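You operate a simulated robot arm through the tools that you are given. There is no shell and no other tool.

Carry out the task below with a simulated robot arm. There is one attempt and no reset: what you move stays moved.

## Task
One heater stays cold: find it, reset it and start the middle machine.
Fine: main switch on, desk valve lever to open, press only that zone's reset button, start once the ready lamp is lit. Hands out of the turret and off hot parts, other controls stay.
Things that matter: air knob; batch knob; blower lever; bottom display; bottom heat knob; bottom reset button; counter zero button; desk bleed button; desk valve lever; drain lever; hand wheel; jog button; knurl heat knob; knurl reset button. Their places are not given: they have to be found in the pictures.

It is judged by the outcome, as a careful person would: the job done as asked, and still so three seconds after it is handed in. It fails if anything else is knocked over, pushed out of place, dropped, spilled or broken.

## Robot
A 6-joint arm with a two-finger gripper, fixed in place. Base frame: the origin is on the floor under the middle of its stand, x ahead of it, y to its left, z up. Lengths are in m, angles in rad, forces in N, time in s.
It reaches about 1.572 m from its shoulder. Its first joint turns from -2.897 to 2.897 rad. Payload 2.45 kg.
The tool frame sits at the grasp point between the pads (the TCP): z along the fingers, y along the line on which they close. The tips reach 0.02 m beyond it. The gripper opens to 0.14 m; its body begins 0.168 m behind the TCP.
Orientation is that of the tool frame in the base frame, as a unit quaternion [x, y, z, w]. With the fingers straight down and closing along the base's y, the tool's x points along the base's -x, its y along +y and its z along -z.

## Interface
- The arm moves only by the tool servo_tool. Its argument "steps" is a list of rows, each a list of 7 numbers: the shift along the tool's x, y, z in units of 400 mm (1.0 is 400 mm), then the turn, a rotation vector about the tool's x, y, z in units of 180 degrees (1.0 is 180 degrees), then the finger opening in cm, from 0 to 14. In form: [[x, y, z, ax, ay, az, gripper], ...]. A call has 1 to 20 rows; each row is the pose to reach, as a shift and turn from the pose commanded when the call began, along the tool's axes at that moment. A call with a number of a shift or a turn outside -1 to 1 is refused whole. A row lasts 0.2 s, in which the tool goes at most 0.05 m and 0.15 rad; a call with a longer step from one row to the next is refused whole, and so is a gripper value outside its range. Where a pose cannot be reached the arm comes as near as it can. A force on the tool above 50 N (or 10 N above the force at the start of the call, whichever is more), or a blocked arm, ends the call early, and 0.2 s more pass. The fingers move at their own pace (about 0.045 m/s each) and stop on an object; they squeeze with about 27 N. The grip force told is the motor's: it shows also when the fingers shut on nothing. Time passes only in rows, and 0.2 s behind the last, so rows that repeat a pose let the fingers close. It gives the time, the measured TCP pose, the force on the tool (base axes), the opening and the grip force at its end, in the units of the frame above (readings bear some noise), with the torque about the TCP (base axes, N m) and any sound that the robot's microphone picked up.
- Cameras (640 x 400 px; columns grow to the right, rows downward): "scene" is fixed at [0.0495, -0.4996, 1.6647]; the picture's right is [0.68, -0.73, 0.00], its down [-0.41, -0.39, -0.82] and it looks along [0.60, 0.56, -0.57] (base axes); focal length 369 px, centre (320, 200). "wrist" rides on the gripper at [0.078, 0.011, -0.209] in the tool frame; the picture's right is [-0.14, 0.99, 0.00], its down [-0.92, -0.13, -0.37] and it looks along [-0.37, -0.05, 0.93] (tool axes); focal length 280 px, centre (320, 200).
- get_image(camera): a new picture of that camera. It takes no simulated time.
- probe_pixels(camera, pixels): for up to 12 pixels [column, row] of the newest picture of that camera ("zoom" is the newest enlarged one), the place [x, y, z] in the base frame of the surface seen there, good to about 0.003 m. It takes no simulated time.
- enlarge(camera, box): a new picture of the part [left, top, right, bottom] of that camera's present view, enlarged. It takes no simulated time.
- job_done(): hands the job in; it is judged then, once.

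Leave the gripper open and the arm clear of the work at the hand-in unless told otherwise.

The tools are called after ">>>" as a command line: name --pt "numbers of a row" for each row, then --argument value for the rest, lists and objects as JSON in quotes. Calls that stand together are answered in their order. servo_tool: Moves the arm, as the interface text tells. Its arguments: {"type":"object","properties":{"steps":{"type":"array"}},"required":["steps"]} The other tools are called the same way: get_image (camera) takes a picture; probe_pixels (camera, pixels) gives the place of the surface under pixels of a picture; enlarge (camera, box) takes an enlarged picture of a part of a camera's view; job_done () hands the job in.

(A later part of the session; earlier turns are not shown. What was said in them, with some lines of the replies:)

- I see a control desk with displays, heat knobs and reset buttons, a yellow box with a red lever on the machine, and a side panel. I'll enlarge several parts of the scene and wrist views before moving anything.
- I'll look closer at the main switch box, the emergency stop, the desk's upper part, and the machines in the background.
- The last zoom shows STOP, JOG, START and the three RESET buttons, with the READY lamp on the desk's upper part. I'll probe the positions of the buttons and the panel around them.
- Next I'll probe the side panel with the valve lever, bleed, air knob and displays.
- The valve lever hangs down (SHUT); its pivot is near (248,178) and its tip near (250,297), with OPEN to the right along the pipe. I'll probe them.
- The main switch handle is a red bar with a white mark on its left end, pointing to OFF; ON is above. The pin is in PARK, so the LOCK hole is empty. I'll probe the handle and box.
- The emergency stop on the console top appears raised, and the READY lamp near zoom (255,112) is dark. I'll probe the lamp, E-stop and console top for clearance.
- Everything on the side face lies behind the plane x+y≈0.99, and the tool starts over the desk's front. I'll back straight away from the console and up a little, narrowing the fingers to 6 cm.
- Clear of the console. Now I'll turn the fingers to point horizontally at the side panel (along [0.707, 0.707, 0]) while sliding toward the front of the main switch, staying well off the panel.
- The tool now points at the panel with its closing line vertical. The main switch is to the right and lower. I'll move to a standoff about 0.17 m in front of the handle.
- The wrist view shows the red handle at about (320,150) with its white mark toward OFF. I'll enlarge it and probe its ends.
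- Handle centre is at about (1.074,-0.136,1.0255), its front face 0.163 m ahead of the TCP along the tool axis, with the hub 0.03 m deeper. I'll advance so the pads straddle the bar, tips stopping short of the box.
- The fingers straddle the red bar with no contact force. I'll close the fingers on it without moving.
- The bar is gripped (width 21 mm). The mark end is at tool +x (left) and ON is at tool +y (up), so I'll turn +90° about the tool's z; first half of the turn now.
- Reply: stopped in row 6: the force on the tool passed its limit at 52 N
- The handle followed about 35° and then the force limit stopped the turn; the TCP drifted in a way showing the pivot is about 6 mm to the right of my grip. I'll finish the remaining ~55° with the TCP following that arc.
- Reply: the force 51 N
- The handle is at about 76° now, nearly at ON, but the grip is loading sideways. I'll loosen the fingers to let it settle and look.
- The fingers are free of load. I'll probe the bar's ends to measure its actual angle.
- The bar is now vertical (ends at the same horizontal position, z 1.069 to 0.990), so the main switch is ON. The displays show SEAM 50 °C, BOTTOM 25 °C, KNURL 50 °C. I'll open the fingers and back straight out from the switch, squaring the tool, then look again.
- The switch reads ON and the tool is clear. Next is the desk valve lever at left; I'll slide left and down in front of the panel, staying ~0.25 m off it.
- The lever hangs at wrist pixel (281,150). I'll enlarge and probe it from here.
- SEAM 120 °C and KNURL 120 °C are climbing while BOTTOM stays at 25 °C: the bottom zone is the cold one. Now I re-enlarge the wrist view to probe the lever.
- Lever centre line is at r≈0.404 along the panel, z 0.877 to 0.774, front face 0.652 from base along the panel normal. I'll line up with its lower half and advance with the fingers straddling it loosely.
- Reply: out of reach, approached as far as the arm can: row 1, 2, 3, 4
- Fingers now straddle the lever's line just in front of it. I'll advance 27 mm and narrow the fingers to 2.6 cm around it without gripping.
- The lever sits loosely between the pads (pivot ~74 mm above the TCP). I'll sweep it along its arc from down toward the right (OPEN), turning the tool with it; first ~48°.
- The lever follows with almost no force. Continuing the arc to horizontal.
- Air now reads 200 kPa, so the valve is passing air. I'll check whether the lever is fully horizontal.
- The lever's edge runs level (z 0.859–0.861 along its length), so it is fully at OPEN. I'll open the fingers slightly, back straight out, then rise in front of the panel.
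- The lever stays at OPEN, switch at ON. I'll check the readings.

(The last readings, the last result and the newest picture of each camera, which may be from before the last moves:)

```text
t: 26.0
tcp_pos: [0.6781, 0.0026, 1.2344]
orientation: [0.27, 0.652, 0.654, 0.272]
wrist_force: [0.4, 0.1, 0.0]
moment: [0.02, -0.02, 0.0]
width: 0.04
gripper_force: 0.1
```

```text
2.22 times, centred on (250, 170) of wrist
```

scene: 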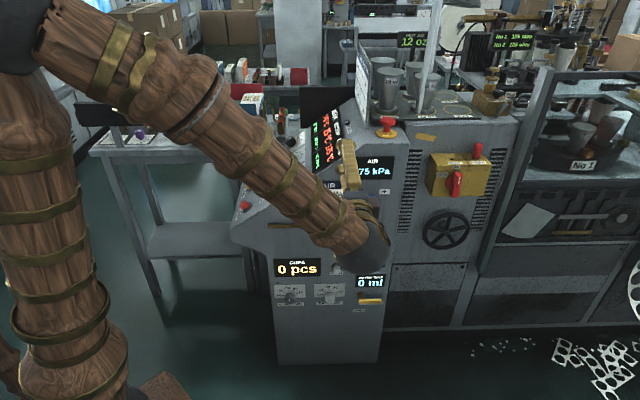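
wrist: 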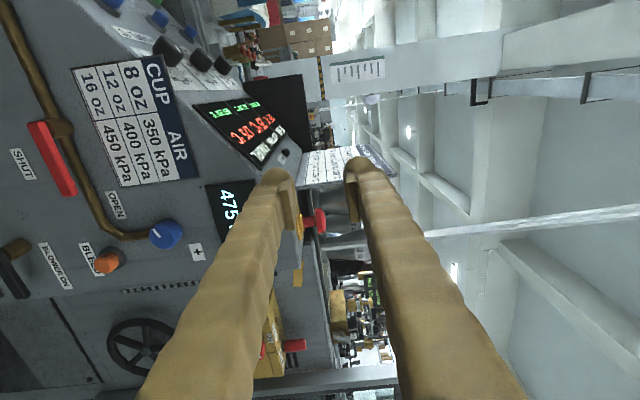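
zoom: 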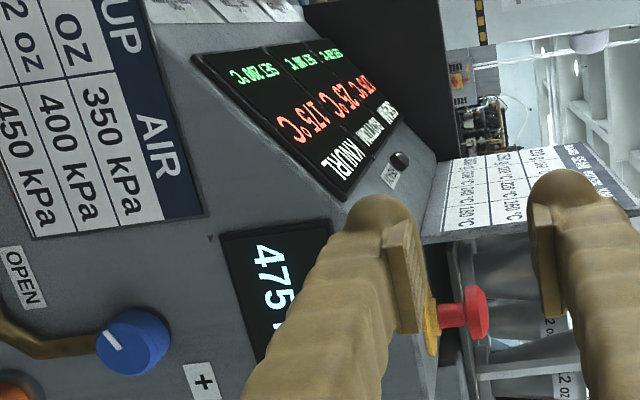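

SEAM and KNURL read 175 °C and BOTTOM still 25 °C: bottom reset is the one to press. I'll swing the tool over toward the operator side of the desk, turning the fingers to point squarely into the sloped desk, and close the fingers.

>>> servo_tool --pt "0.0632 0.003 0.0228 0.0372 -0.0114 -0.0114 2" --pt "0.1264 0.006 0.0457 0.0744 -0.0228 -0.0228 0" --pt "0.1896 0.009 0.0685 0.1117 -0.0341 -0.0341 0" --pt "0.2528 0.012 0.0913 0.1489 -0.0455 -0.0455 0" --pt "0.316 0.015 0.1142 0.1861 -0.0569 -0.0569 0" --pt "0.3792 0.018 0.137 0.2233 -0.0683 -0.0683 0" --pt "0.4423 0.021 0.1598 0.2606 -0.0796 -0.0796 0" --pt "0.5055 0.024 0.1826 0.2978 -0.091 -0.091 0" --pt "0.5687 0.027 0.2055 0.335 -0.1024 -0.1024 0" --pt "0.6319 0.03 0.2283 0.3722 -0.1138 -0.1138 0" --pt "0.6951 0.033 0.2511 0.4095 -0.1251 -0.1251 0" --pt "0.7583 0.036 0.274 0.4467 -0.1365 -0.1365 0" --pt "0.8215 0.039 0.2968 0.4839 -0.1479 -0.1479 0"

>>> get_image --camera "scene"

>>> get_image --camera "wrist"

```text
t: 28.8
tcp_pos: [0.5312, 0.318, 1.2516]
orientation: [0.366, 0.883, -0.111, 0.272]
wrist_force: [0.6, -0.8, 1.1]
moment: [0.04, 0.04, 0.01]
width: 0.0
gripper_force: 27.0
```

```text
taken
```

scene: 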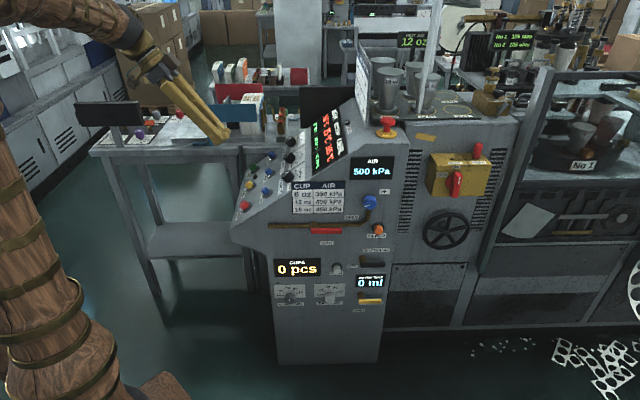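

```text
taken
```

wrist: 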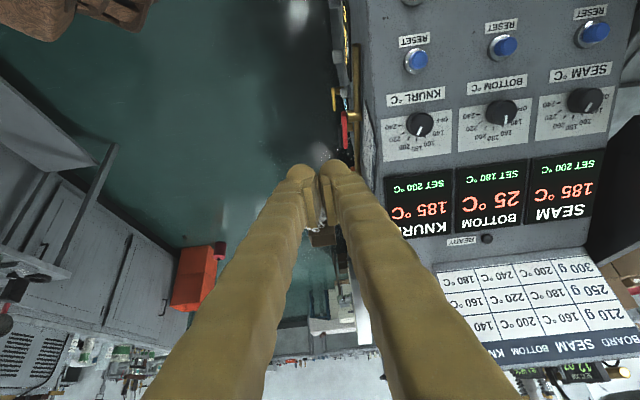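

Good: the wrist view shows KNURL 185, BOTTOM 25, SEAM 185, and the BOTTOM reset button at wrist pixel (501,47). I'll enlarge there and probe positions.

>>> enlarge --camera "wrist" --box '[360, 0, 620, 160]'

>>> probe_pixels --camera "zoom" --pixels '[[344, 114], [138, 148], [575, 78], [345, 278], [340, 160], [250, 130], [450, 100], [350, 30], [344, 135], [360, 270], [148, 308], [250, 220]]'

```text
2.46 times, centred on (490, 80) of wrist
```

zoom: 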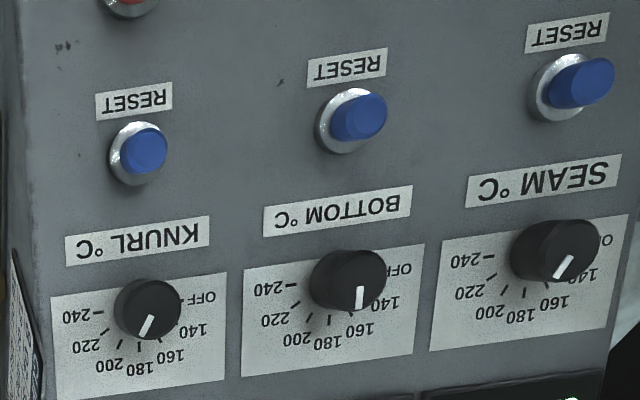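

```text
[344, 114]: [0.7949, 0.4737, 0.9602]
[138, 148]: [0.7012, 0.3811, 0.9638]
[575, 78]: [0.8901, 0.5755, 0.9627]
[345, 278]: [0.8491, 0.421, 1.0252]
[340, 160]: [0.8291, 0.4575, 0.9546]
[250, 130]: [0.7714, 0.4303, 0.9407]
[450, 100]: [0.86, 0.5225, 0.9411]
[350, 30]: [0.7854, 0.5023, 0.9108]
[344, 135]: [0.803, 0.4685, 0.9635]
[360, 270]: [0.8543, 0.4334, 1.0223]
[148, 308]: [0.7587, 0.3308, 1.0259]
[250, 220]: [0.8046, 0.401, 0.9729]
```

The cap of the BOTTOM reset is at about (0.799,0.471,0.963), standing ~23 mm above the panel. I'll move to a point 80 mm above it along the panel normal, fingers closed.

>>> servo_tool --pt "0.0262 0.0826 0.0512 0 0 0 0" --pt "0.0524 0.1653 0.1024 0 0 0 0" --pt "0.0787 0.2479 0.1537 0 0 0 0" --pt "0.1049 0.3305 0.2049 0 0 0 0" --pt "0.1311 0.4132 0.2561 0 0 0 0" --pt "0.1573 0.4958 0.3073 0 0 0 0" --pt "0.1835 0.5784 0.3585 0 0 0 0" --pt "0.2098 0.661 0.4098 0 0 0 0" --pt "0.236 0.7437 0.461 0 0 0 0"

>>> get_image --camera "wrist"

>>> get_image --camera "scene"

```text
t: 30.8
tcp_pos: [0.7581, 0.514, 1.0457]
orientation: [0.367, 0.883, -0.111, 0.272]
wrist_force: [-0.3, -0.2, 0.5]
moment: [0.07, 0.03, -0.01]
width: 0.0
gripper_force: 26.7
```

```text
taken
```

wrist: 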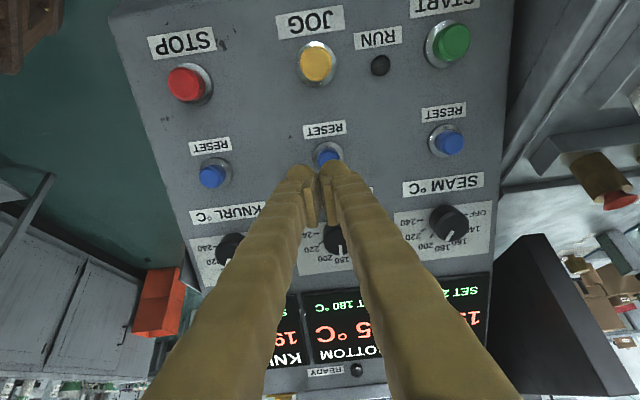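

```text
taken
```

scene: 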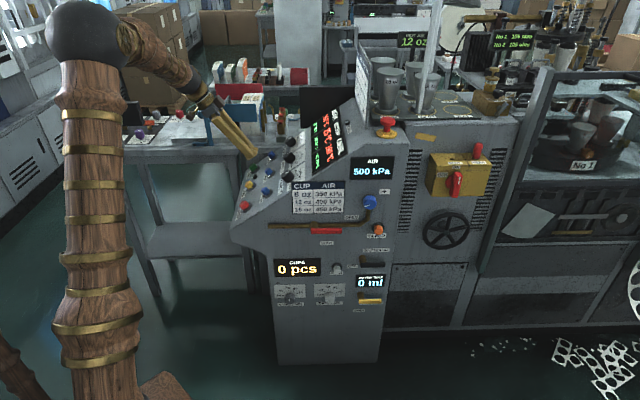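

The fingertips are poised above the BOTTOM reset at wrist pixel (328,153). I'll enlarge and probe it and START precisely.

>>> enlarge --camera "wrist" --box '[280, 110, 380, 200]'

>>> probe_pixels --camera "zoom" --pixels '[[300, 180], [320, 180], [295, 200], [320, 200], [345, 200], [310, 215], [330, 215], [260, 180], [400, 190]]'

>>> probe_pixels --camera "wrist" --pixels '[[454, 40], [460, 30], [454, 55], [315, 62], [186, 84], [211, 177], [451, 144], [420, 100], [250, 120], [327, 155], [440, 48], [356, 370]]'

```text
4.44 times, centred on (330, 155) of wrist
```

zoom: 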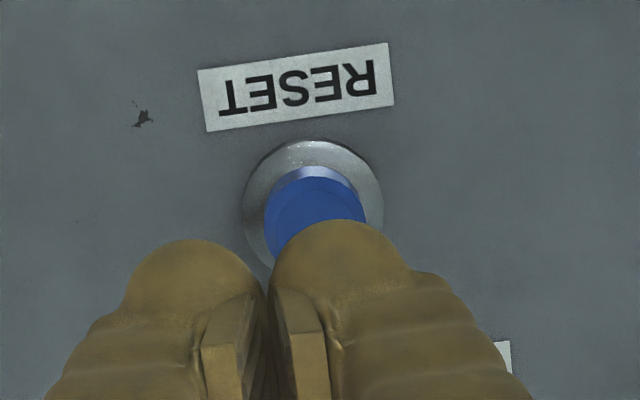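

```text
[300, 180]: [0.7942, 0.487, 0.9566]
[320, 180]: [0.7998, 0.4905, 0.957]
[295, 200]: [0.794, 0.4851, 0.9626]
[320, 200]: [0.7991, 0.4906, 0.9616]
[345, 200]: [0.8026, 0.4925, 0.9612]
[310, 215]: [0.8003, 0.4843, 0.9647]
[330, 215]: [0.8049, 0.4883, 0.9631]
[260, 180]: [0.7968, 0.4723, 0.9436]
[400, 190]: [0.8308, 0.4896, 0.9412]
```

```text
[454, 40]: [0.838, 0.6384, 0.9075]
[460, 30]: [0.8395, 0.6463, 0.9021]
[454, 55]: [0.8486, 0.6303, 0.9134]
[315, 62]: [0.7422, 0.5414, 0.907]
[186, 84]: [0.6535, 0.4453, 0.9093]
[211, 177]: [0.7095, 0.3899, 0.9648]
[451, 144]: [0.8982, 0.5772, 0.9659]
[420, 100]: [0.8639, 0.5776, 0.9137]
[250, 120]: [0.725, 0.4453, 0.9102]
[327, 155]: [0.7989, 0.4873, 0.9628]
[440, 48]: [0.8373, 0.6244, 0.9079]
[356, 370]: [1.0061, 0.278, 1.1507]
```

The cap is ~26 mm across, centred near d≈0.910 along the row, while the closed fingers end in two rounded tips. I'll probe the tips to choose one to press with.

>>> probe_pixels --camera "zoom" --pixels '[[345, 230], [190, 250], [345, 260], [190, 280], [400, 260], [290, 260], [135, 290], [250, 290], [225, 340], [310, 340], [285, 300], [255, 300]]'

```text
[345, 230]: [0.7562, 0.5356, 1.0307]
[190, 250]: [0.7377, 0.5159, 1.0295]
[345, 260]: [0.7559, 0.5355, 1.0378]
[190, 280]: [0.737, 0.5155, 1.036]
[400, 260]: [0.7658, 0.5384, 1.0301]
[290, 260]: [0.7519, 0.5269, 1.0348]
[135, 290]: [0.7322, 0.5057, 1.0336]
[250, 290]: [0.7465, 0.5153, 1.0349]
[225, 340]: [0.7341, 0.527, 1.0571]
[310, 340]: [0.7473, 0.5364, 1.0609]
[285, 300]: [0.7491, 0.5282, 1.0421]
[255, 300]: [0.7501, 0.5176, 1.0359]
```

The tips sit ±13.5 mm either side of the tool axis. I'll put the +y fingertip over the cap centre (a 3 mm shift) and approach it along the panel normal, slowly near contact.

>>> servo_tool --pt "0 -0.0075 0.05 0 0 0 0" --pt "0 -0.0075 0.1 0 0 0 0" --pt "0 -0.0075 0.14 0 0 0 0" --pt "0 -0.0075 0.165 0 0 0 0" --pt "0 -0.0075 0.178 0 0 0 0" --pt "0 -0.0075 0.185 0 0 0 0"

>>> get_image --camera "wrist"

>>> enlarge --camera "scene" --box '[220, 120, 310, 220]'

```text
t: 32.2
tcp_pos: [0.7859, 0.4811, 0.9833]
orientation: [0.366, 0.883, -0.111, 0.272]
wrist_force: [0.1, 0.5, -0.5]
moment: [0.0, -0.03, -0.03]
width: 0.0003
gripper_force: 26.8
```

```text
taken
```

wrist: 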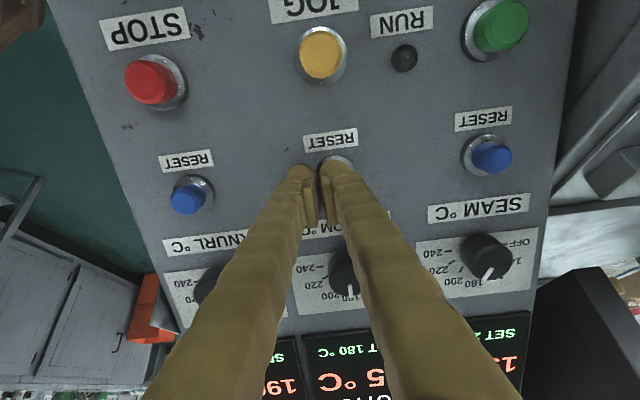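

```text
4.00 times, centred on (265, 170) of scene
```

zoom: 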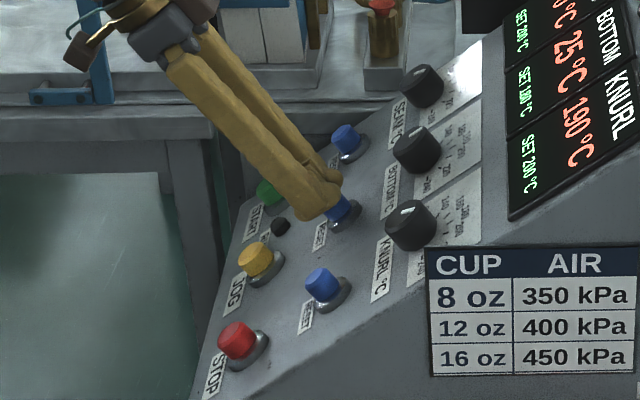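

The fingertip is at the cap (scene zoom shows it touching the bottom reset's blue cap), no force yet. I'll press in 2 mm steps.

>>> servo_tool --pt "0 0 0.005 0 0 0 0" --pt "0 0 0.01 0 0 0 0" --pt "0 0 0.015 0 0 0 0" --pt "0 0 0.02 0 0 0 0"

>>> enlarge --camera "scene" --box '[220, 80, 380, 220]'

```text
t: 33.2
tcp_pos: [0.7871, 0.4771, 0.9781]
orientation: [0.367, 0.883, -0.11, 0.272]
wrist_force: [-1.0, -0.1, 2.9]
moment: [0.02, -0.06, 0.0]
width: 0.0
gripper_force: 27.4
heard: click
```

```text
2.86 times, centred on (300, 150) of scene
```

zoom: 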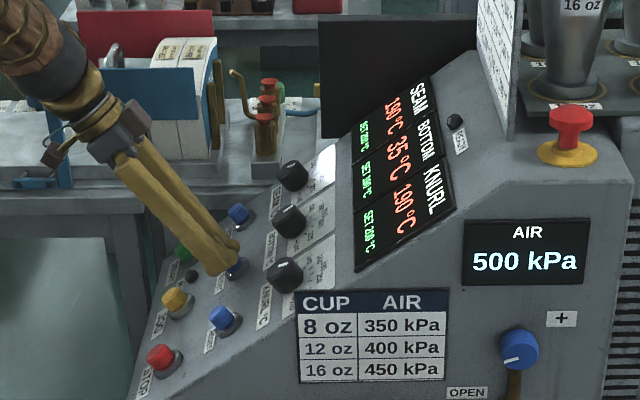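

A click was heard and BOTTOM has risen to 35 °C: the reset worked. I'll release by backing straight off 10 cm.

>>> servo_tool --pt "0 0 -0.02 0 0 0 0" --pt "0 0 -0.08 0 0 0 0" --pt "0 0 -0.16 0 0 0 0" --pt "0 0 -0.25 0 0 0 0"

>>> get_image --camera "wrist"

```text
t: 34.2
tcp_pos: [0.7478, 0.5182, 1.0601]
orientation: [0.365, 0.883, -0.11, 0.272]
wrist_force: [-0.1, 0.3, -0.2]
moment: [-0.03, 0.0, 0.02]
width: 0.0
gripper_force: 27.2
```

```text
taken
```

wrist: 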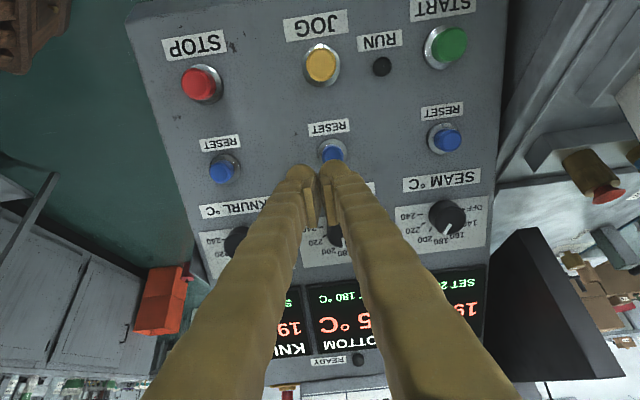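

Button released. Now I'll move to hover about 7 cm above START while the bottom zone heats up.

>>> servo_tool --pt "0.0494 0.0808 0.0128 0 0 0 0" --pt "0.0988 0.1616 0.0256 0 0 0 0" --pt "0.1482 0.2424 0.0384 0 0 0 0" --pt "0.1976 0.3232 0.0512 0 0 0 0" --pt "0.247 0.404 0.064 0 0 0 0"

>>> get_image --camera "wrist"

>>> get_image --camera "scene"

```text
t: 35.4
tcp_pos: [0.8145, 0.677, 0.9845]
orientation: [0.367, 0.883, -0.11, 0.272]
wrist_force: [0.5, 0.2, 1.4]
moment: [0.1, 0.04, 0.05]
width: 0.0001
gripper_force: 27.0
```

```text
taken
```

wrist: 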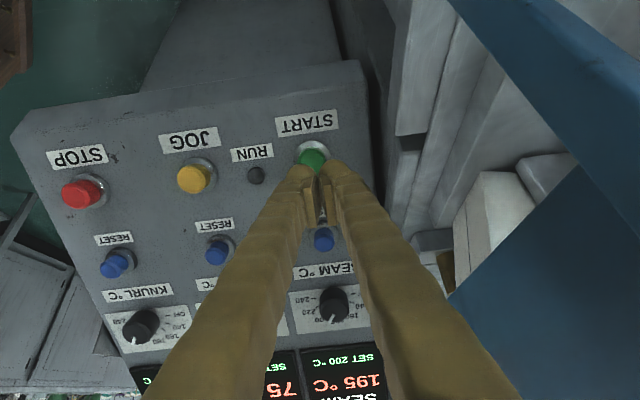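

```text
taken
```

scene: 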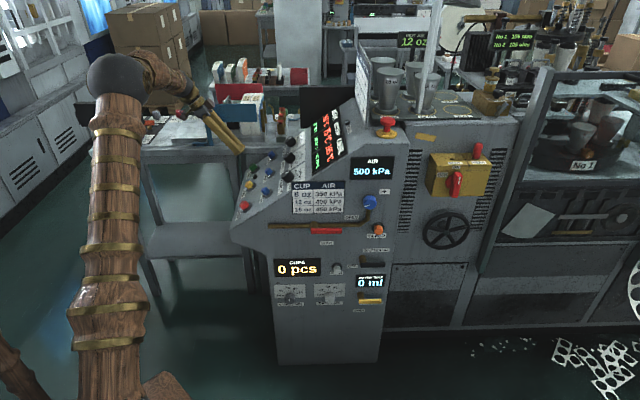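

Bottom reads 75 °C and climbs. I'll check the clearance to the blue object at right and probe the START button.

>>> probe_pixels --camera "wrist" --pixels '[[560, 280], [480, 290], [540, 60], [600, 150], [460, 10], [500, 230], [312, 155], [325, 160], [256, 176], [300, 148]]'

>>> enlarge --camera "wrist" --box '[270, 110, 370, 200]'

```text
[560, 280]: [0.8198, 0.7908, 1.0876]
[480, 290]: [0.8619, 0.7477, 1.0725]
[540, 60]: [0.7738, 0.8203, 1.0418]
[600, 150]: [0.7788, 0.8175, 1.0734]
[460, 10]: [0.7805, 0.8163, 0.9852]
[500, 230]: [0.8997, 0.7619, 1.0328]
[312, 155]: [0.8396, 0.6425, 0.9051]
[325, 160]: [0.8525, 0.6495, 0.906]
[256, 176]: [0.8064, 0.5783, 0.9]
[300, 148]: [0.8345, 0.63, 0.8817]
```

```text
4.44 times, centred on (320, 155) of wrist
```

zoom: 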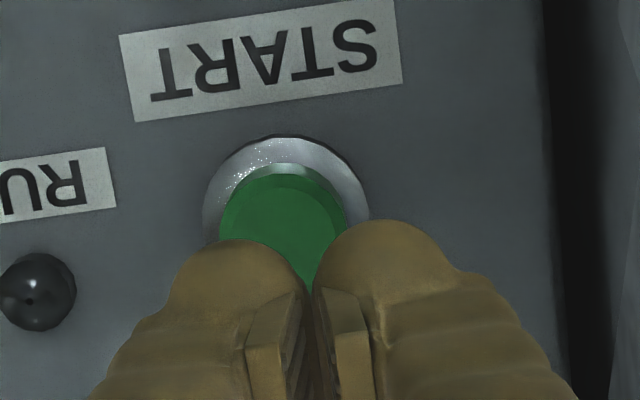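

The blue beam on the neighbouring table lies at d≈1.138, about 8 cm beside the tool axis. I'll check the gripper body's width and the beam in the scene view.

>>> enlarge --camera "scene" --box '[150, 50, 290, 190]'

>>> probe_pixels --camera "zoom" --pixels '[[200, 200], [170, 170], [230, 180], [200, 150], [330, 230], [300, 245], [440, 245], [480, 290], [400, 235], [420, 170], [250, 230], [180, 215]]'

```text
2.86 times, centred on (220, 120) of scene
```

zoom: 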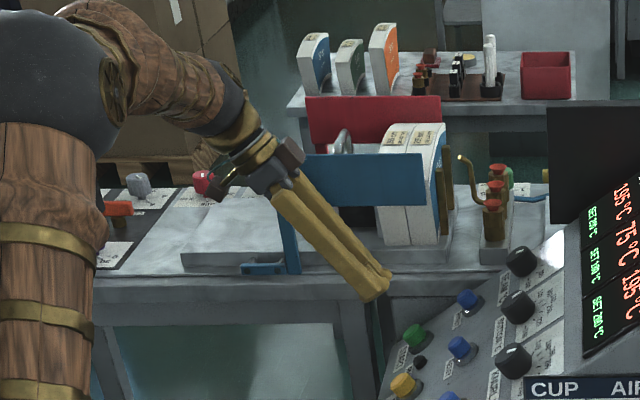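

```text
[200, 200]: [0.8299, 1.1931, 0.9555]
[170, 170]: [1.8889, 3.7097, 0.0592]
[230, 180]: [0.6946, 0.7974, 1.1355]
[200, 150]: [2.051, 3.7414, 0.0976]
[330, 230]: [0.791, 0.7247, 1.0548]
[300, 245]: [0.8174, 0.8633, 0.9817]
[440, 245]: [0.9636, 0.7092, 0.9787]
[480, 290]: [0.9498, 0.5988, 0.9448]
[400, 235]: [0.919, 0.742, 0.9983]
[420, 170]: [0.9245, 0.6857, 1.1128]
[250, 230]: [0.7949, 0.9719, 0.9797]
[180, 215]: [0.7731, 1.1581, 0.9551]
```

I'll probe the gripper's widest parts near the blue board.

>>> probe_pixels --camera "zoom" --pixels '[[292, 152], [300, 160], [285, 185], [265, 180], [240, 150], [225, 165], [215, 180], [210, 195], [335, 170], [312, 165], [375, 180], [295, 225]]'

```text
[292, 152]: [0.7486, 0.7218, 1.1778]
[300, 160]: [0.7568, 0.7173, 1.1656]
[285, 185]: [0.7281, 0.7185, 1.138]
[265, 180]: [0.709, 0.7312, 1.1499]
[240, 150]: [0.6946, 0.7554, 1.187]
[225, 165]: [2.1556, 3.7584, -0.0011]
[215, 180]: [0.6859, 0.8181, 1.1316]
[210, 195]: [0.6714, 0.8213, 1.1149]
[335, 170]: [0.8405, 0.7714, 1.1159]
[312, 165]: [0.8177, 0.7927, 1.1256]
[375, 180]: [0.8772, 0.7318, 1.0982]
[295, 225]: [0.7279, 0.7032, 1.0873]
```

The body may be close to the blue board with this finger choice, so I'll shift back 27 mm along the row and use the +y fingertip instead. First, precise probes of START's cap.

>>> enlarge --camera "wrist" --box '[270, 110, 370, 200]'

>>> probe_pixels --camera "zoom" --pixels '[[230, 220], [245, 200], [283, 185], [283, 200], [283, 225], [305, 250], [335, 215], [320, 200], [210, 215], [362, 200], [285, 140], [420, 200]]'

```text
4.44 times, centred on (320, 155) of wrist
```

zoom: 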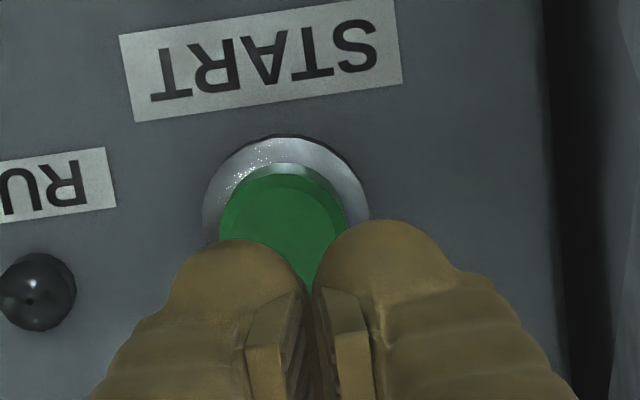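

```text
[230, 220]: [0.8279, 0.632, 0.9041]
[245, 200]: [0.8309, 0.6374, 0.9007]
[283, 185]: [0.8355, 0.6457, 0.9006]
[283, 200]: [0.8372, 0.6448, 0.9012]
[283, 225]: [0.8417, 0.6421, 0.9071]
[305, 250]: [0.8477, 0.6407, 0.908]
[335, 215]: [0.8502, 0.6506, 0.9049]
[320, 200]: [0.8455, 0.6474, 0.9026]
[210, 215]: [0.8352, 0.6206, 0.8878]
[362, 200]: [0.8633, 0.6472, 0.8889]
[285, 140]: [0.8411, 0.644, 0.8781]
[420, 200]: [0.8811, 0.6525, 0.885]
```

START's cap centre is at d≈1.048. I'll shift to line up the +y fingertip with it, staying 7 cm above, and wait there while the bottom zone heats.

>>> servo_tool --pt "0.0025 -0.025 0 0 0 0 0" --pt "0.005 -0.05 0 0 0 0 0" --pt "0.005 -0.05 0 0 0 0 0" --pt "0.005 -0.05 0 0 0 0 0" --pt "0.005 -0.05 0 0 0 0 0" --pt "0.005 -0.05 0 0 0 0 0" --pt "0.005 -0.05 0 0 0 0 0" --pt "0.005 -0.05 0 0 0 0 0" --pt "0.005 -0.05 0 0 0 0 0" --pt "0.005 -0.05 0 0 0 0 0" --pt "0.005 -0.05 0 0 0 0 0" --pt "0.005 -0.05 0 0 0 0 0" --pt "0.005 -0.05 0 0 0 0 0" --pt "0.005 -0.05 0 0 0 0 0" --pt "0.005 -0.05 0 0 0 0 0" --pt "0.005 -0.05 0 0 0 0 0" --pt "0.005 -0.05 0 0 0 0 0" --pt "0.005 -0.05 0 0 0 0 0" --pt "0.005 -0.05 0 0 0 0 0" --pt "0.005 -0.05 0 0 0 0 0"

>>> enlarge --camera "scene" --box '[220, 80, 410, 220]'

>>> enlarge --camera "wrist" --box '[270, 110, 390, 200]'

```text
t: 39.6
tcp_pos: [0.7999, 0.6661, 0.9821]
orientation: [0.367, 0.883, -0.11, 0.272]
wrist_force: [0.1, 0.2, 0.2]
moment: [0.05, 0.0, 0.01]
width: 0.0
gripper_force: 27.0
```

```text
2.86 times, centred on (315, 150) of scene
```

zoom: 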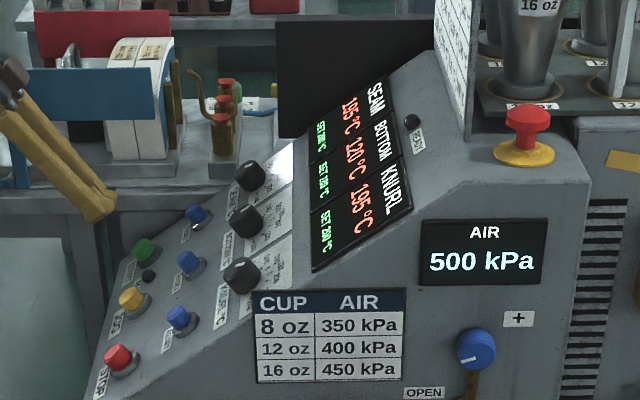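

```text
4.44 times, centred on (330, 155) of wrist
```

zoom: 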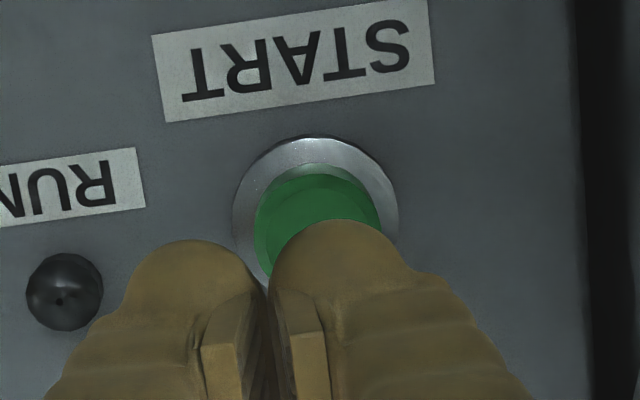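

BOTTOM reads 120 °C, READY still dark. I'll keep waiting with the tool still.

>>> servo_tool --pt "0 0 0 0 0 0 0" --pt "0 0 0 0 0 0 0" --pt "0 0 0 0 0 0 0" --pt "0 0 0 0 0 0 0" --pt "0 0 0 0 0 0 0" --pt "0 0 0 0 0 0 0" --pt "0 0 0 0 0 0 0" --pt "0 0 0 0 0 0 0" --pt "0 0 0 0 0 0 0" --pt "0 0 0 0 0 0 0" --pt "0 0 0 0 0 0 0" --pt "0 0 0 0 0 0 0" --pt "0 0 0 0 0 0 0" --pt "0 0 0 0 0 0 0" --pt "0 0 0 0 0 0 0" --pt "0 0 0 0 0 0 0" --pt "0 0 0 0 0 0 0" --pt "0 0 0 0 0 0 0" --pt "0 0 0 0 0 0 0" --pt "0 0 0 0 0 0 0"

>>> enlarge --camera "scene" --box '[220, 80, 410, 220]'

```text
t: 43.8
tcp_pos: [0.7992, 0.6649, 0.9818]
orientation: [0.367, 0.883, -0.11, 0.271]
wrist_force: [-0.5, 0.2, -0.5]
moment: [0.0, 0.0, 0.0]
width: 0.0003
gripper_force: 26.9
```

```text
2.86 times, centred on (315, 150) of scene
```

zoom: 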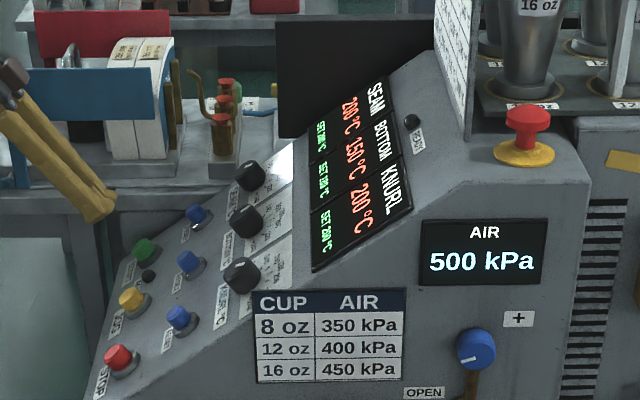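

BOTTOM is at 150 °C (set 180), SEAM and KNURL at 200 °C; READY still dark. I'll wait another 4 s.

>>> servo_tool --pt "0 0 0 0 0 0 0" --pt "0 0 0 0 0 0 0" --pt "0 0 0 0 0 0 0" --pt "0 0 0 0 0 0 0" --pt "0 0 0 0 0 0 0" --pt "0 0 0 0 0 0 0" --pt "0 0 0 0 0 0 0" --pt "0 0 0 0 0 0 0" --pt "0 0 0 0 0 0 0" --pt "0 0 0 0 0 0 0" --pt "0 0 0 0 0 0 0" --pt "0 0 0 0 0 0 0" --pt "0 0 0 0 0 0 0" --pt "0 0 0 0 0 0 0" --pt "0 0 0 0 0 0 0" --pt "0 0 0 0 0 0 0" --pt "0 0 0 0 0 0 0" --pt "0 0 0 0 0 0 0" --pt "0 0 0 0 0 0 0" --pt "0 0 0 0 0 0 0"

>>> enlarge --camera "scene" --box '[220, 80, 410, 220]'

```text
t: 48.0
tcp_pos: [0.7996, 0.6668, 0.9808]
orientation: [0.366, 0.883, -0.11, 0.272]
wrist_force: [0.3, 0.2, -0.5]
moment: [0.02, 0.0, 0.0]
width: 0.0001
gripper_force: 26.9
```

```text
2.86 times, centred on (315, 150) of scene
```

zoom: 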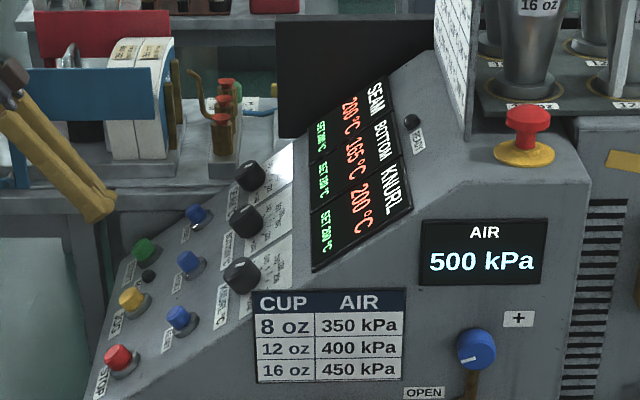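

BOTTOM 165 °C, READY still dark. Waiting more.

>>> servo_tool --pt "0 0 0 0 0 0 0" --pt "0 0 0 0 0 0 0" --pt "0 0 0 0 0 0 0" --pt "0 0 0 0 0 0 0" --pt "0 0 0 0 0 0 0" --pt "0 0 0 0 0 0 0" --pt "0 0 0 0 0 0 0" --pt "0 0 0 0 0 0 0" --pt "0 0 0 0 0 0 0" --pt "0 0 0 0 0 0 0" --pt "0 0 0 0 0 0 0" --pt "0 0 0 0 0 0 0" --pt "0 0 0 0 0 0 0" --pt "0 0 0 0 0 0 0" --pt "0 0 0 0 0 0 0" --pt "0 0 0 0 0 0 0" --pt "0 0 0 0 0 0 0" --pt "0 0 0 0 0 0 0" --pt "0 0 0 0 0 0 0" --pt "0 0 0 0 0 0 0"

>>> enlarge --camera "scene" --box '[220, 80, 410, 220]'

```text
t: 52.2
tcp_pos: [0.7999, 0.6643, 0.9809]
orientation: [0.366, 0.883, -0.11, 0.271]
wrist_force: [-0.6, 0.0, 0.1]
moment: [-0.01, -0.03, -0.01]
width: 0.0001
gripper_force: 27.5
```

```text
2.86 times, centred on (315, 150) of scene
```

zoom: 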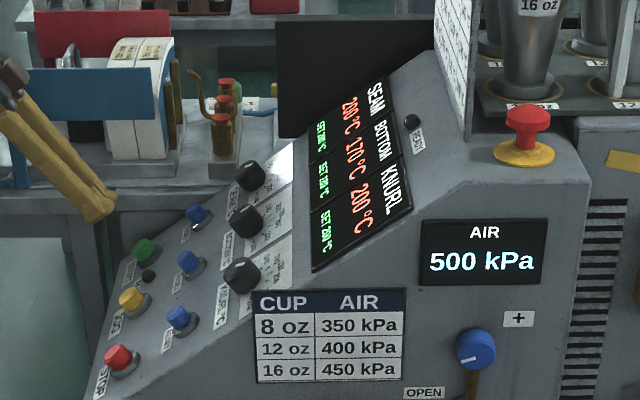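

BOTTOM 170 °C and slowing as it nears 180. I'll wait again.

>>> servo_tool --pt "0 0 0 0 0 0 0" --pt "0 0 0 0 0 0 0" --pt "0 0 0 0 0 0 0" --pt "0 0 0 0 0 0 0" --pt "0 0 0 0 0 0 0" --pt "0 0 0 0 0 0 0" --pt "0 0 0 0 0 0 0" --pt "0 0 0 0 0 0 0" --pt "0 0 0 0 0 0 0" --pt "0 0 0 0 0 0 0" --pt "0 0 0 0 0 0 0" --pt "0 0 0 0 0 0 0" --pt "0 0 0 0 0 0 0" --pt "0 0 0 0 0 0 0" --pt "0 0 0 0 0 0 0" --pt "0 0 0 0 0 0 0" --pt "0 0 0 0 0 0 0" --pt "0 0 0 0 0 0 0" --pt "0 0 0 0 0 0 0" --pt "0 0 0 0 0 0 0"

>>> enlarge --camera "scene" --box '[220, 80, 410, 220]'

```text
t: 56.4
tcp_pos: [0.8, 0.6654, 0.9825]
orientation: [0.367, 0.883, -0.11, 0.272]
wrist_force: [0.1, 0.8, -0.6]
moment: [0.01, -0.02, -0.01]
width: 0.0
gripper_force: 26.6
```

```text
2.86 times, centred on (315, 150) of scene
```

zoom: 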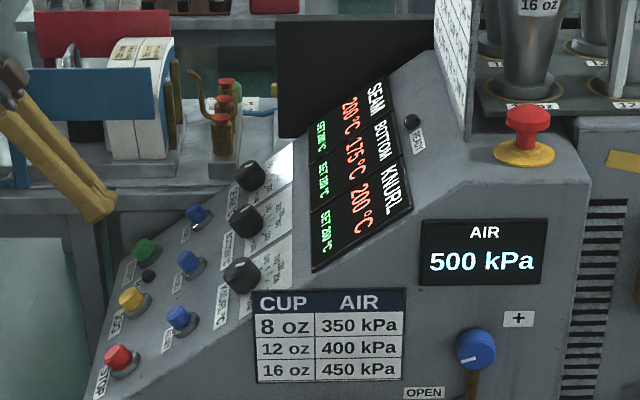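

BOTTOM 175 °C. Waiting again.

>>> servo_tool --pt "0 0 0 0 0 0 0" --pt "0 0 0 0 0 0 0" --pt "0 0 0 0 0 0 0" --pt "0 0 0 0 0 0 0" --pt "0 0 0 0 0 0 0" --pt "0 0 0 0 0 0 0" --pt "0 0 0 0 0 0 0" --pt "0 0 0 0 0 0 0" --pt "0 0 0 0 0 0 0" --pt "0 0 0 0 0 0 0" --pt "0 0 0 0 0 0 0" --pt "0 0 0 0 0 0 0" --pt "0 0 0 0 0 0 0" --pt "0 0 0 0 0 0 0" --pt "0 0 0 0 0 0 0" --pt "0 0 0 0 0 0 0" --pt "0 0 0 0 0 0 0" --pt "0 0 0 0 0 0 0" --pt "0 0 0 0 0 0 0" --pt "0 0 0 0 0 0 0"

>>> enlarge --camera "scene" --box '[300, 80, 400, 170]'

```text
t: 60.6
tcp_pos: [0.7992, 0.6662, 0.9823]
orientation: [0.366, 0.883, -0.11, 0.272]
wrist_force: [0.1, 0.1, -0.3]
moment: [-0.01, 0.01, -0.02]
width: 0.0
gripper_force: 26.9
```

```text
4.44 times, centred on (350, 125) of scene
```

zoom: 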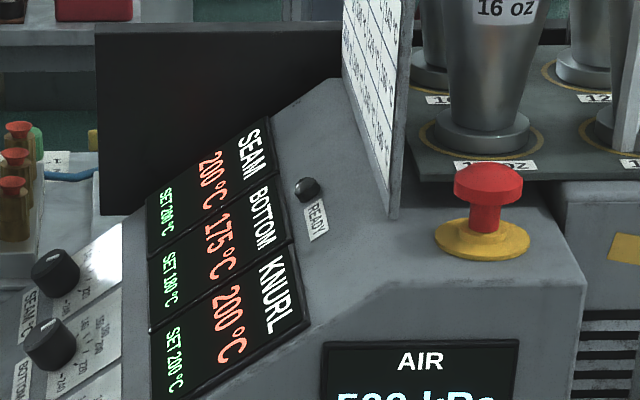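

Still 175 °C, READY dark. Waiting another 4 s.

>>> servo_tool --pt "0 0 0 0 0 0 0" --pt "0 0 0 0 0 0 0" --pt "0 0 0 0 0 0 0" --pt "0 0 0 0 0 0 0" --pt "0 0 0 0 0 0 0" --pt "0 0 0 0 0 0 0" --pt "0 0 0 0 0 0 0" --pt "0 0 0 0 0 0 0" --pt "0 0 0 0 0 0 0" --pt "0 0 0 0 0 0 0" --pt "0 0 0 0 0 0 0" --pt "0 0 0 0 0 0 0" --pt "0 0 0 0 0 0 0" --pt "0 0 0 0 0 0 0" --pt "0 0 0 0 0 0 0" --pt "0 0 0 0 0 0 0" --pt "0 0 0 0 0 0 0" --pt "0 0 0 0 0 0 0" --pt "0 0 0 0 0 0 0" --pt "0 0 0 0 0 0 0"

>>> enlarge --camera "scene" --box '[300, 80, 400, 170]'

```text
t: 64.8
tcp_pos: [0.7998, 0.6651, 0.9811]
orientation: [0.367, 0.883, -0.109, 0.271]
wrist_force: [0.1, 0.5, -0.1]
moment: [0.02, -0.03, 0.01]
width: 0.0
gripper_force: 27.1
```

```text
4.44 times, centred on (350, 125) of scene
```

zoom: 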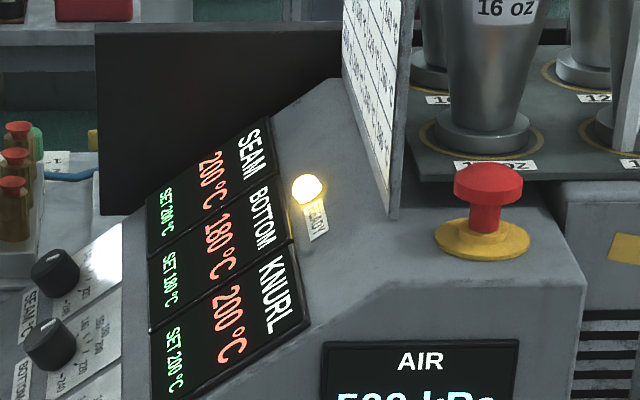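

READY is lit and BOTTOM reads 180 °C. I'll bring the +y fingertip down onto START along the panel normal, then press in small steps.

>>> servo_tool --pt "0 0 0.06 0 0 0 0" --pt "0 0 0.11 0 0 0 0" --pt "0 0 0.14 0 0 0 0" --pt "0 0 0.16 0 0 0 0" --pt "0 0 0.167 0 0 0 0"

>>> enlarge --camera "scene" --box '[200, 110, 310, 220]'

>>> get_image --camera "wrist"

```text
t: 66.0
tcp_pos: [0.8268, 0.6396, 0.9273]
orientation: [0.366, 0.883, -0.111, 0.272]
wrist_force: [0.2, -0.3, -1.1]
moment: [0.04, 0.02, 0.0]
width: 0.0003
gripper_force: 27.6
```

```text
3.64 times, centred on (255, 165) of scene
```

zoom: 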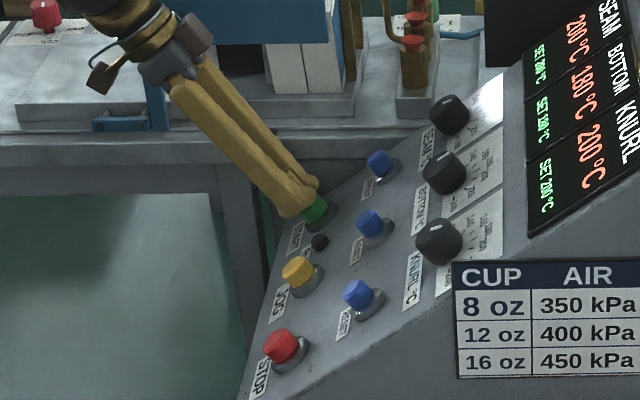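

```text
taken
```

wrist: 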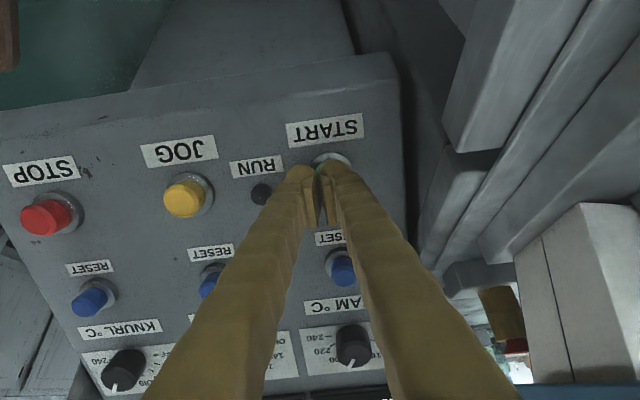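

The tip is right on the green START cap, no force yet. Pressing in 2 mm steps.

>>> servo_tool --pt "0 0 0.005 0 0 0 0" --pt "0 0 0.01 0 0 0 0" --pt "0 0 0.015 0 0 0 0" --pt "0 0 0.02 0 0 0 0"

>>> get_image --camera "scene"

>>> get_image --camera "wrist"

```text
t: 67.0
tcp_pos: [0.8295, 0.6369, 0.9217]
orientation: [0.366, 0.883, -0.11, 0.273]
wrist_force: [-0.4, 1.1, 1.8]
moment: [-0.02, -0.04, 0.01]
width: 0.0
gripper_force: 27.0
heard: click
```

```text
taken
```

scene: 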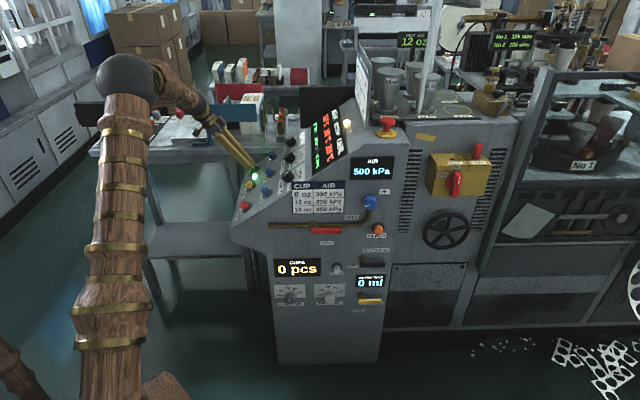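

```text
taken
```

wrist: 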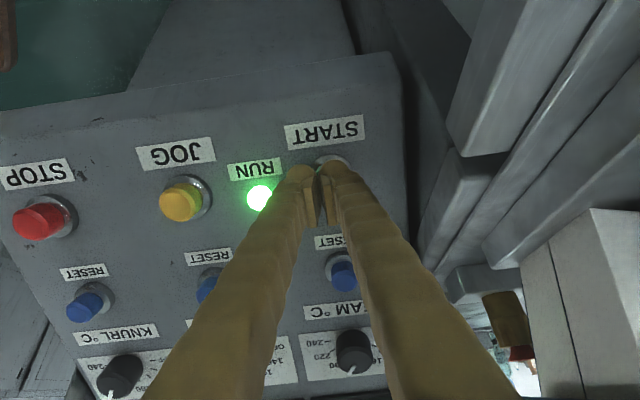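

The click sounded and the RUN lamp is lit green. I'll release and retreat straight off, then slide away from the desk and open the gripper in free space.

>>> servo_tool --pt "0 0 -0.03 0 0 0 0" --pt "0 0 -0.1 0 0 0 0" --pt "0 0 -0.2 0 0 0 0" --pt "0 0 -0.3 0 0 0 0" --pt "0 -0.06 -0.37 0 0 0 0" --pt "0 -0.16 -0.42 0 0 0 0" --pt "0 -0.27 -0.45 0 0 0 0" --pt "0 -0.38 -0.48 0 0 0 0" --pt "0 -0.49 -0.5 0 0 0 0" --pt "0 -0.6 -0.52 0 0 0 0" --pt "0 -0.71 -0.55 0 0 0 3" --pt "0 -0.82 -0.58 0 0 0 6" --pt "0 -0.9 -0.6 0 0 0 10" --pt "0 -0.9 -0.6 0 0 0 10" --pt "0 -0.9 -0.6 0 0 0 10" --pt "0 -0.9 -0.6 0 0 0 10"

>>> get_image --camera "scene"

>>> get_image --camera "wrist"

```text
t: 70.4
tcp_pos: [0.4838, 0.4734, 1.1126]
orientation: [0.37, 0.882, -0.115, 0.27]
wrist_force: [-0.4, 0.1, -0.3]
moment: [0.02, 0.0, 0.0]
width: 0.1002
gripper_force: 0.0
```

```text
taken
```

scene: 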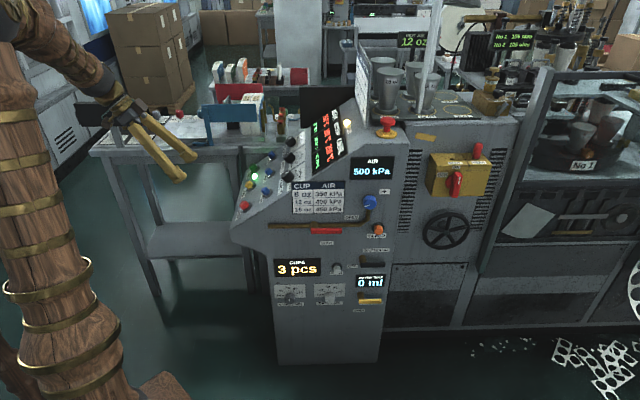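

```text
taken
```

wrist: 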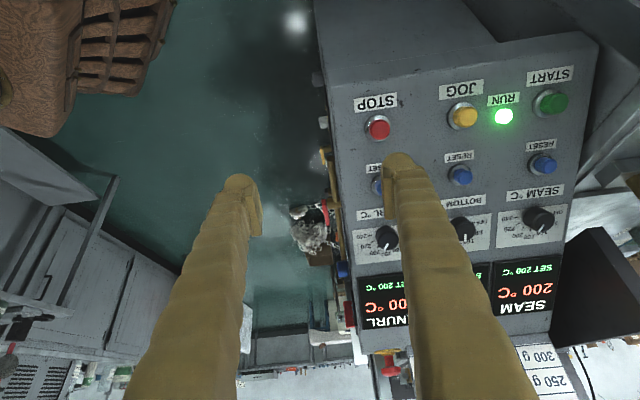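

The counter shows 3 pcs, RUN is lit and the gripper is open clear of the desk. One last close look at all controls before handing in.

>>> enlarge --camera "scene" --box '[230, 80, 410, 210]'

>>> enlarge --camera "scene" --box '[250, 180, 510, 320]'

>>> enlarge --camera "scene" --box '[360, 60, 530, 260]'

```text
3.08 times, centred on (320, 145) of scene
```

zoom: 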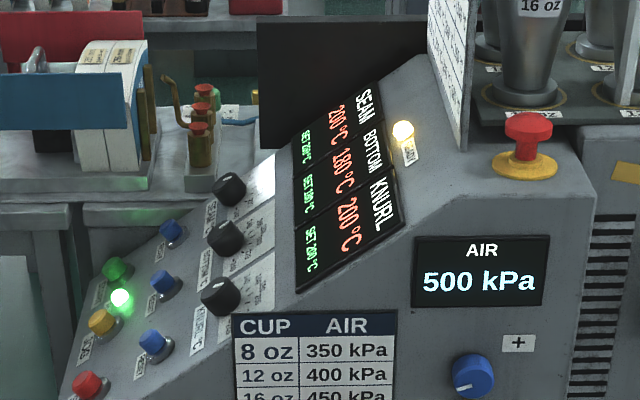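

```text
2.46 times, centred on (380, 250) of scene
```

zoom: 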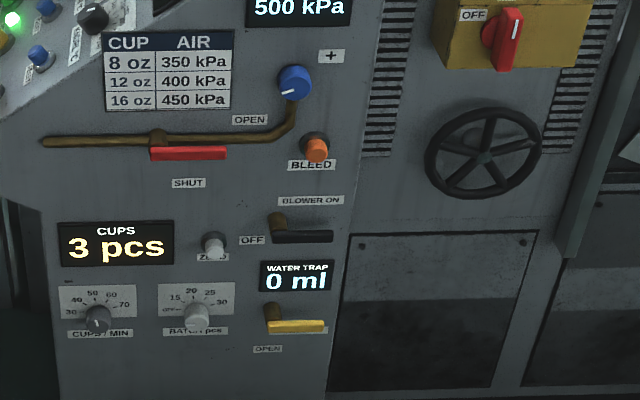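

```text
2.00 times, centred on (445, 160) of scene
```

zoom: 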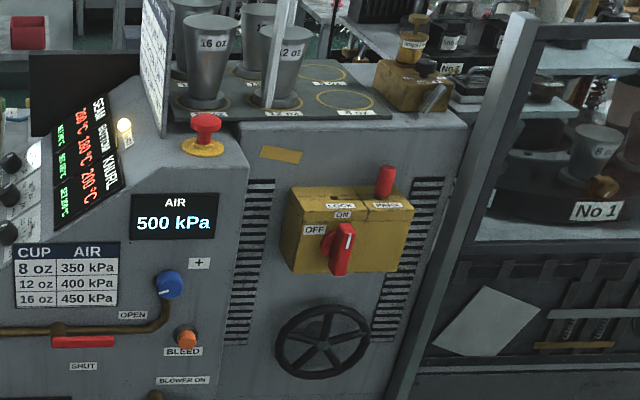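

The final check matches the job:
- **Main switch:** ON.
- **Desk valve lever:** OPEN.
- **Heaters:** SEAM 200 °C, BOTTOM 180 °C and KNURL 200 °C, each at its set value.
- **Lamps and counter:** READY and RUN are lit, and the counter reads 3 pcs.
- **Other controls:** the rest look unchanged.

The arm is clear and the gripper open, so I'm handing in.

>>> job_done

```text
The job is handed in.
```

The middle machine is started and making cups. The cold heater was the bottom zone, which stayed at 25 °C while the other two climbed.

- **Main switch and valve:** The main switch is on and the desk valve lever is at open. Air reads 500 kPa with the air knob left as it was.
- **Reset:** I pressed only the bottom reset button. The bottom zone then rose to its set 180 °C. Seam and knurl are at their set 200 °C.
- **Start:** I pressed start once the ready lamp was lit. The run lamp came on, and the counter read 3 pcs just before I handed in.

While I was turning the main switch, the arm once hit its force limit (52 N) because my grip was slightly off the pivot. I corrected it and finished the turn, and the handle looks undamaged.

No other controls were touched. The arm is clear of the desk with the gripper open.
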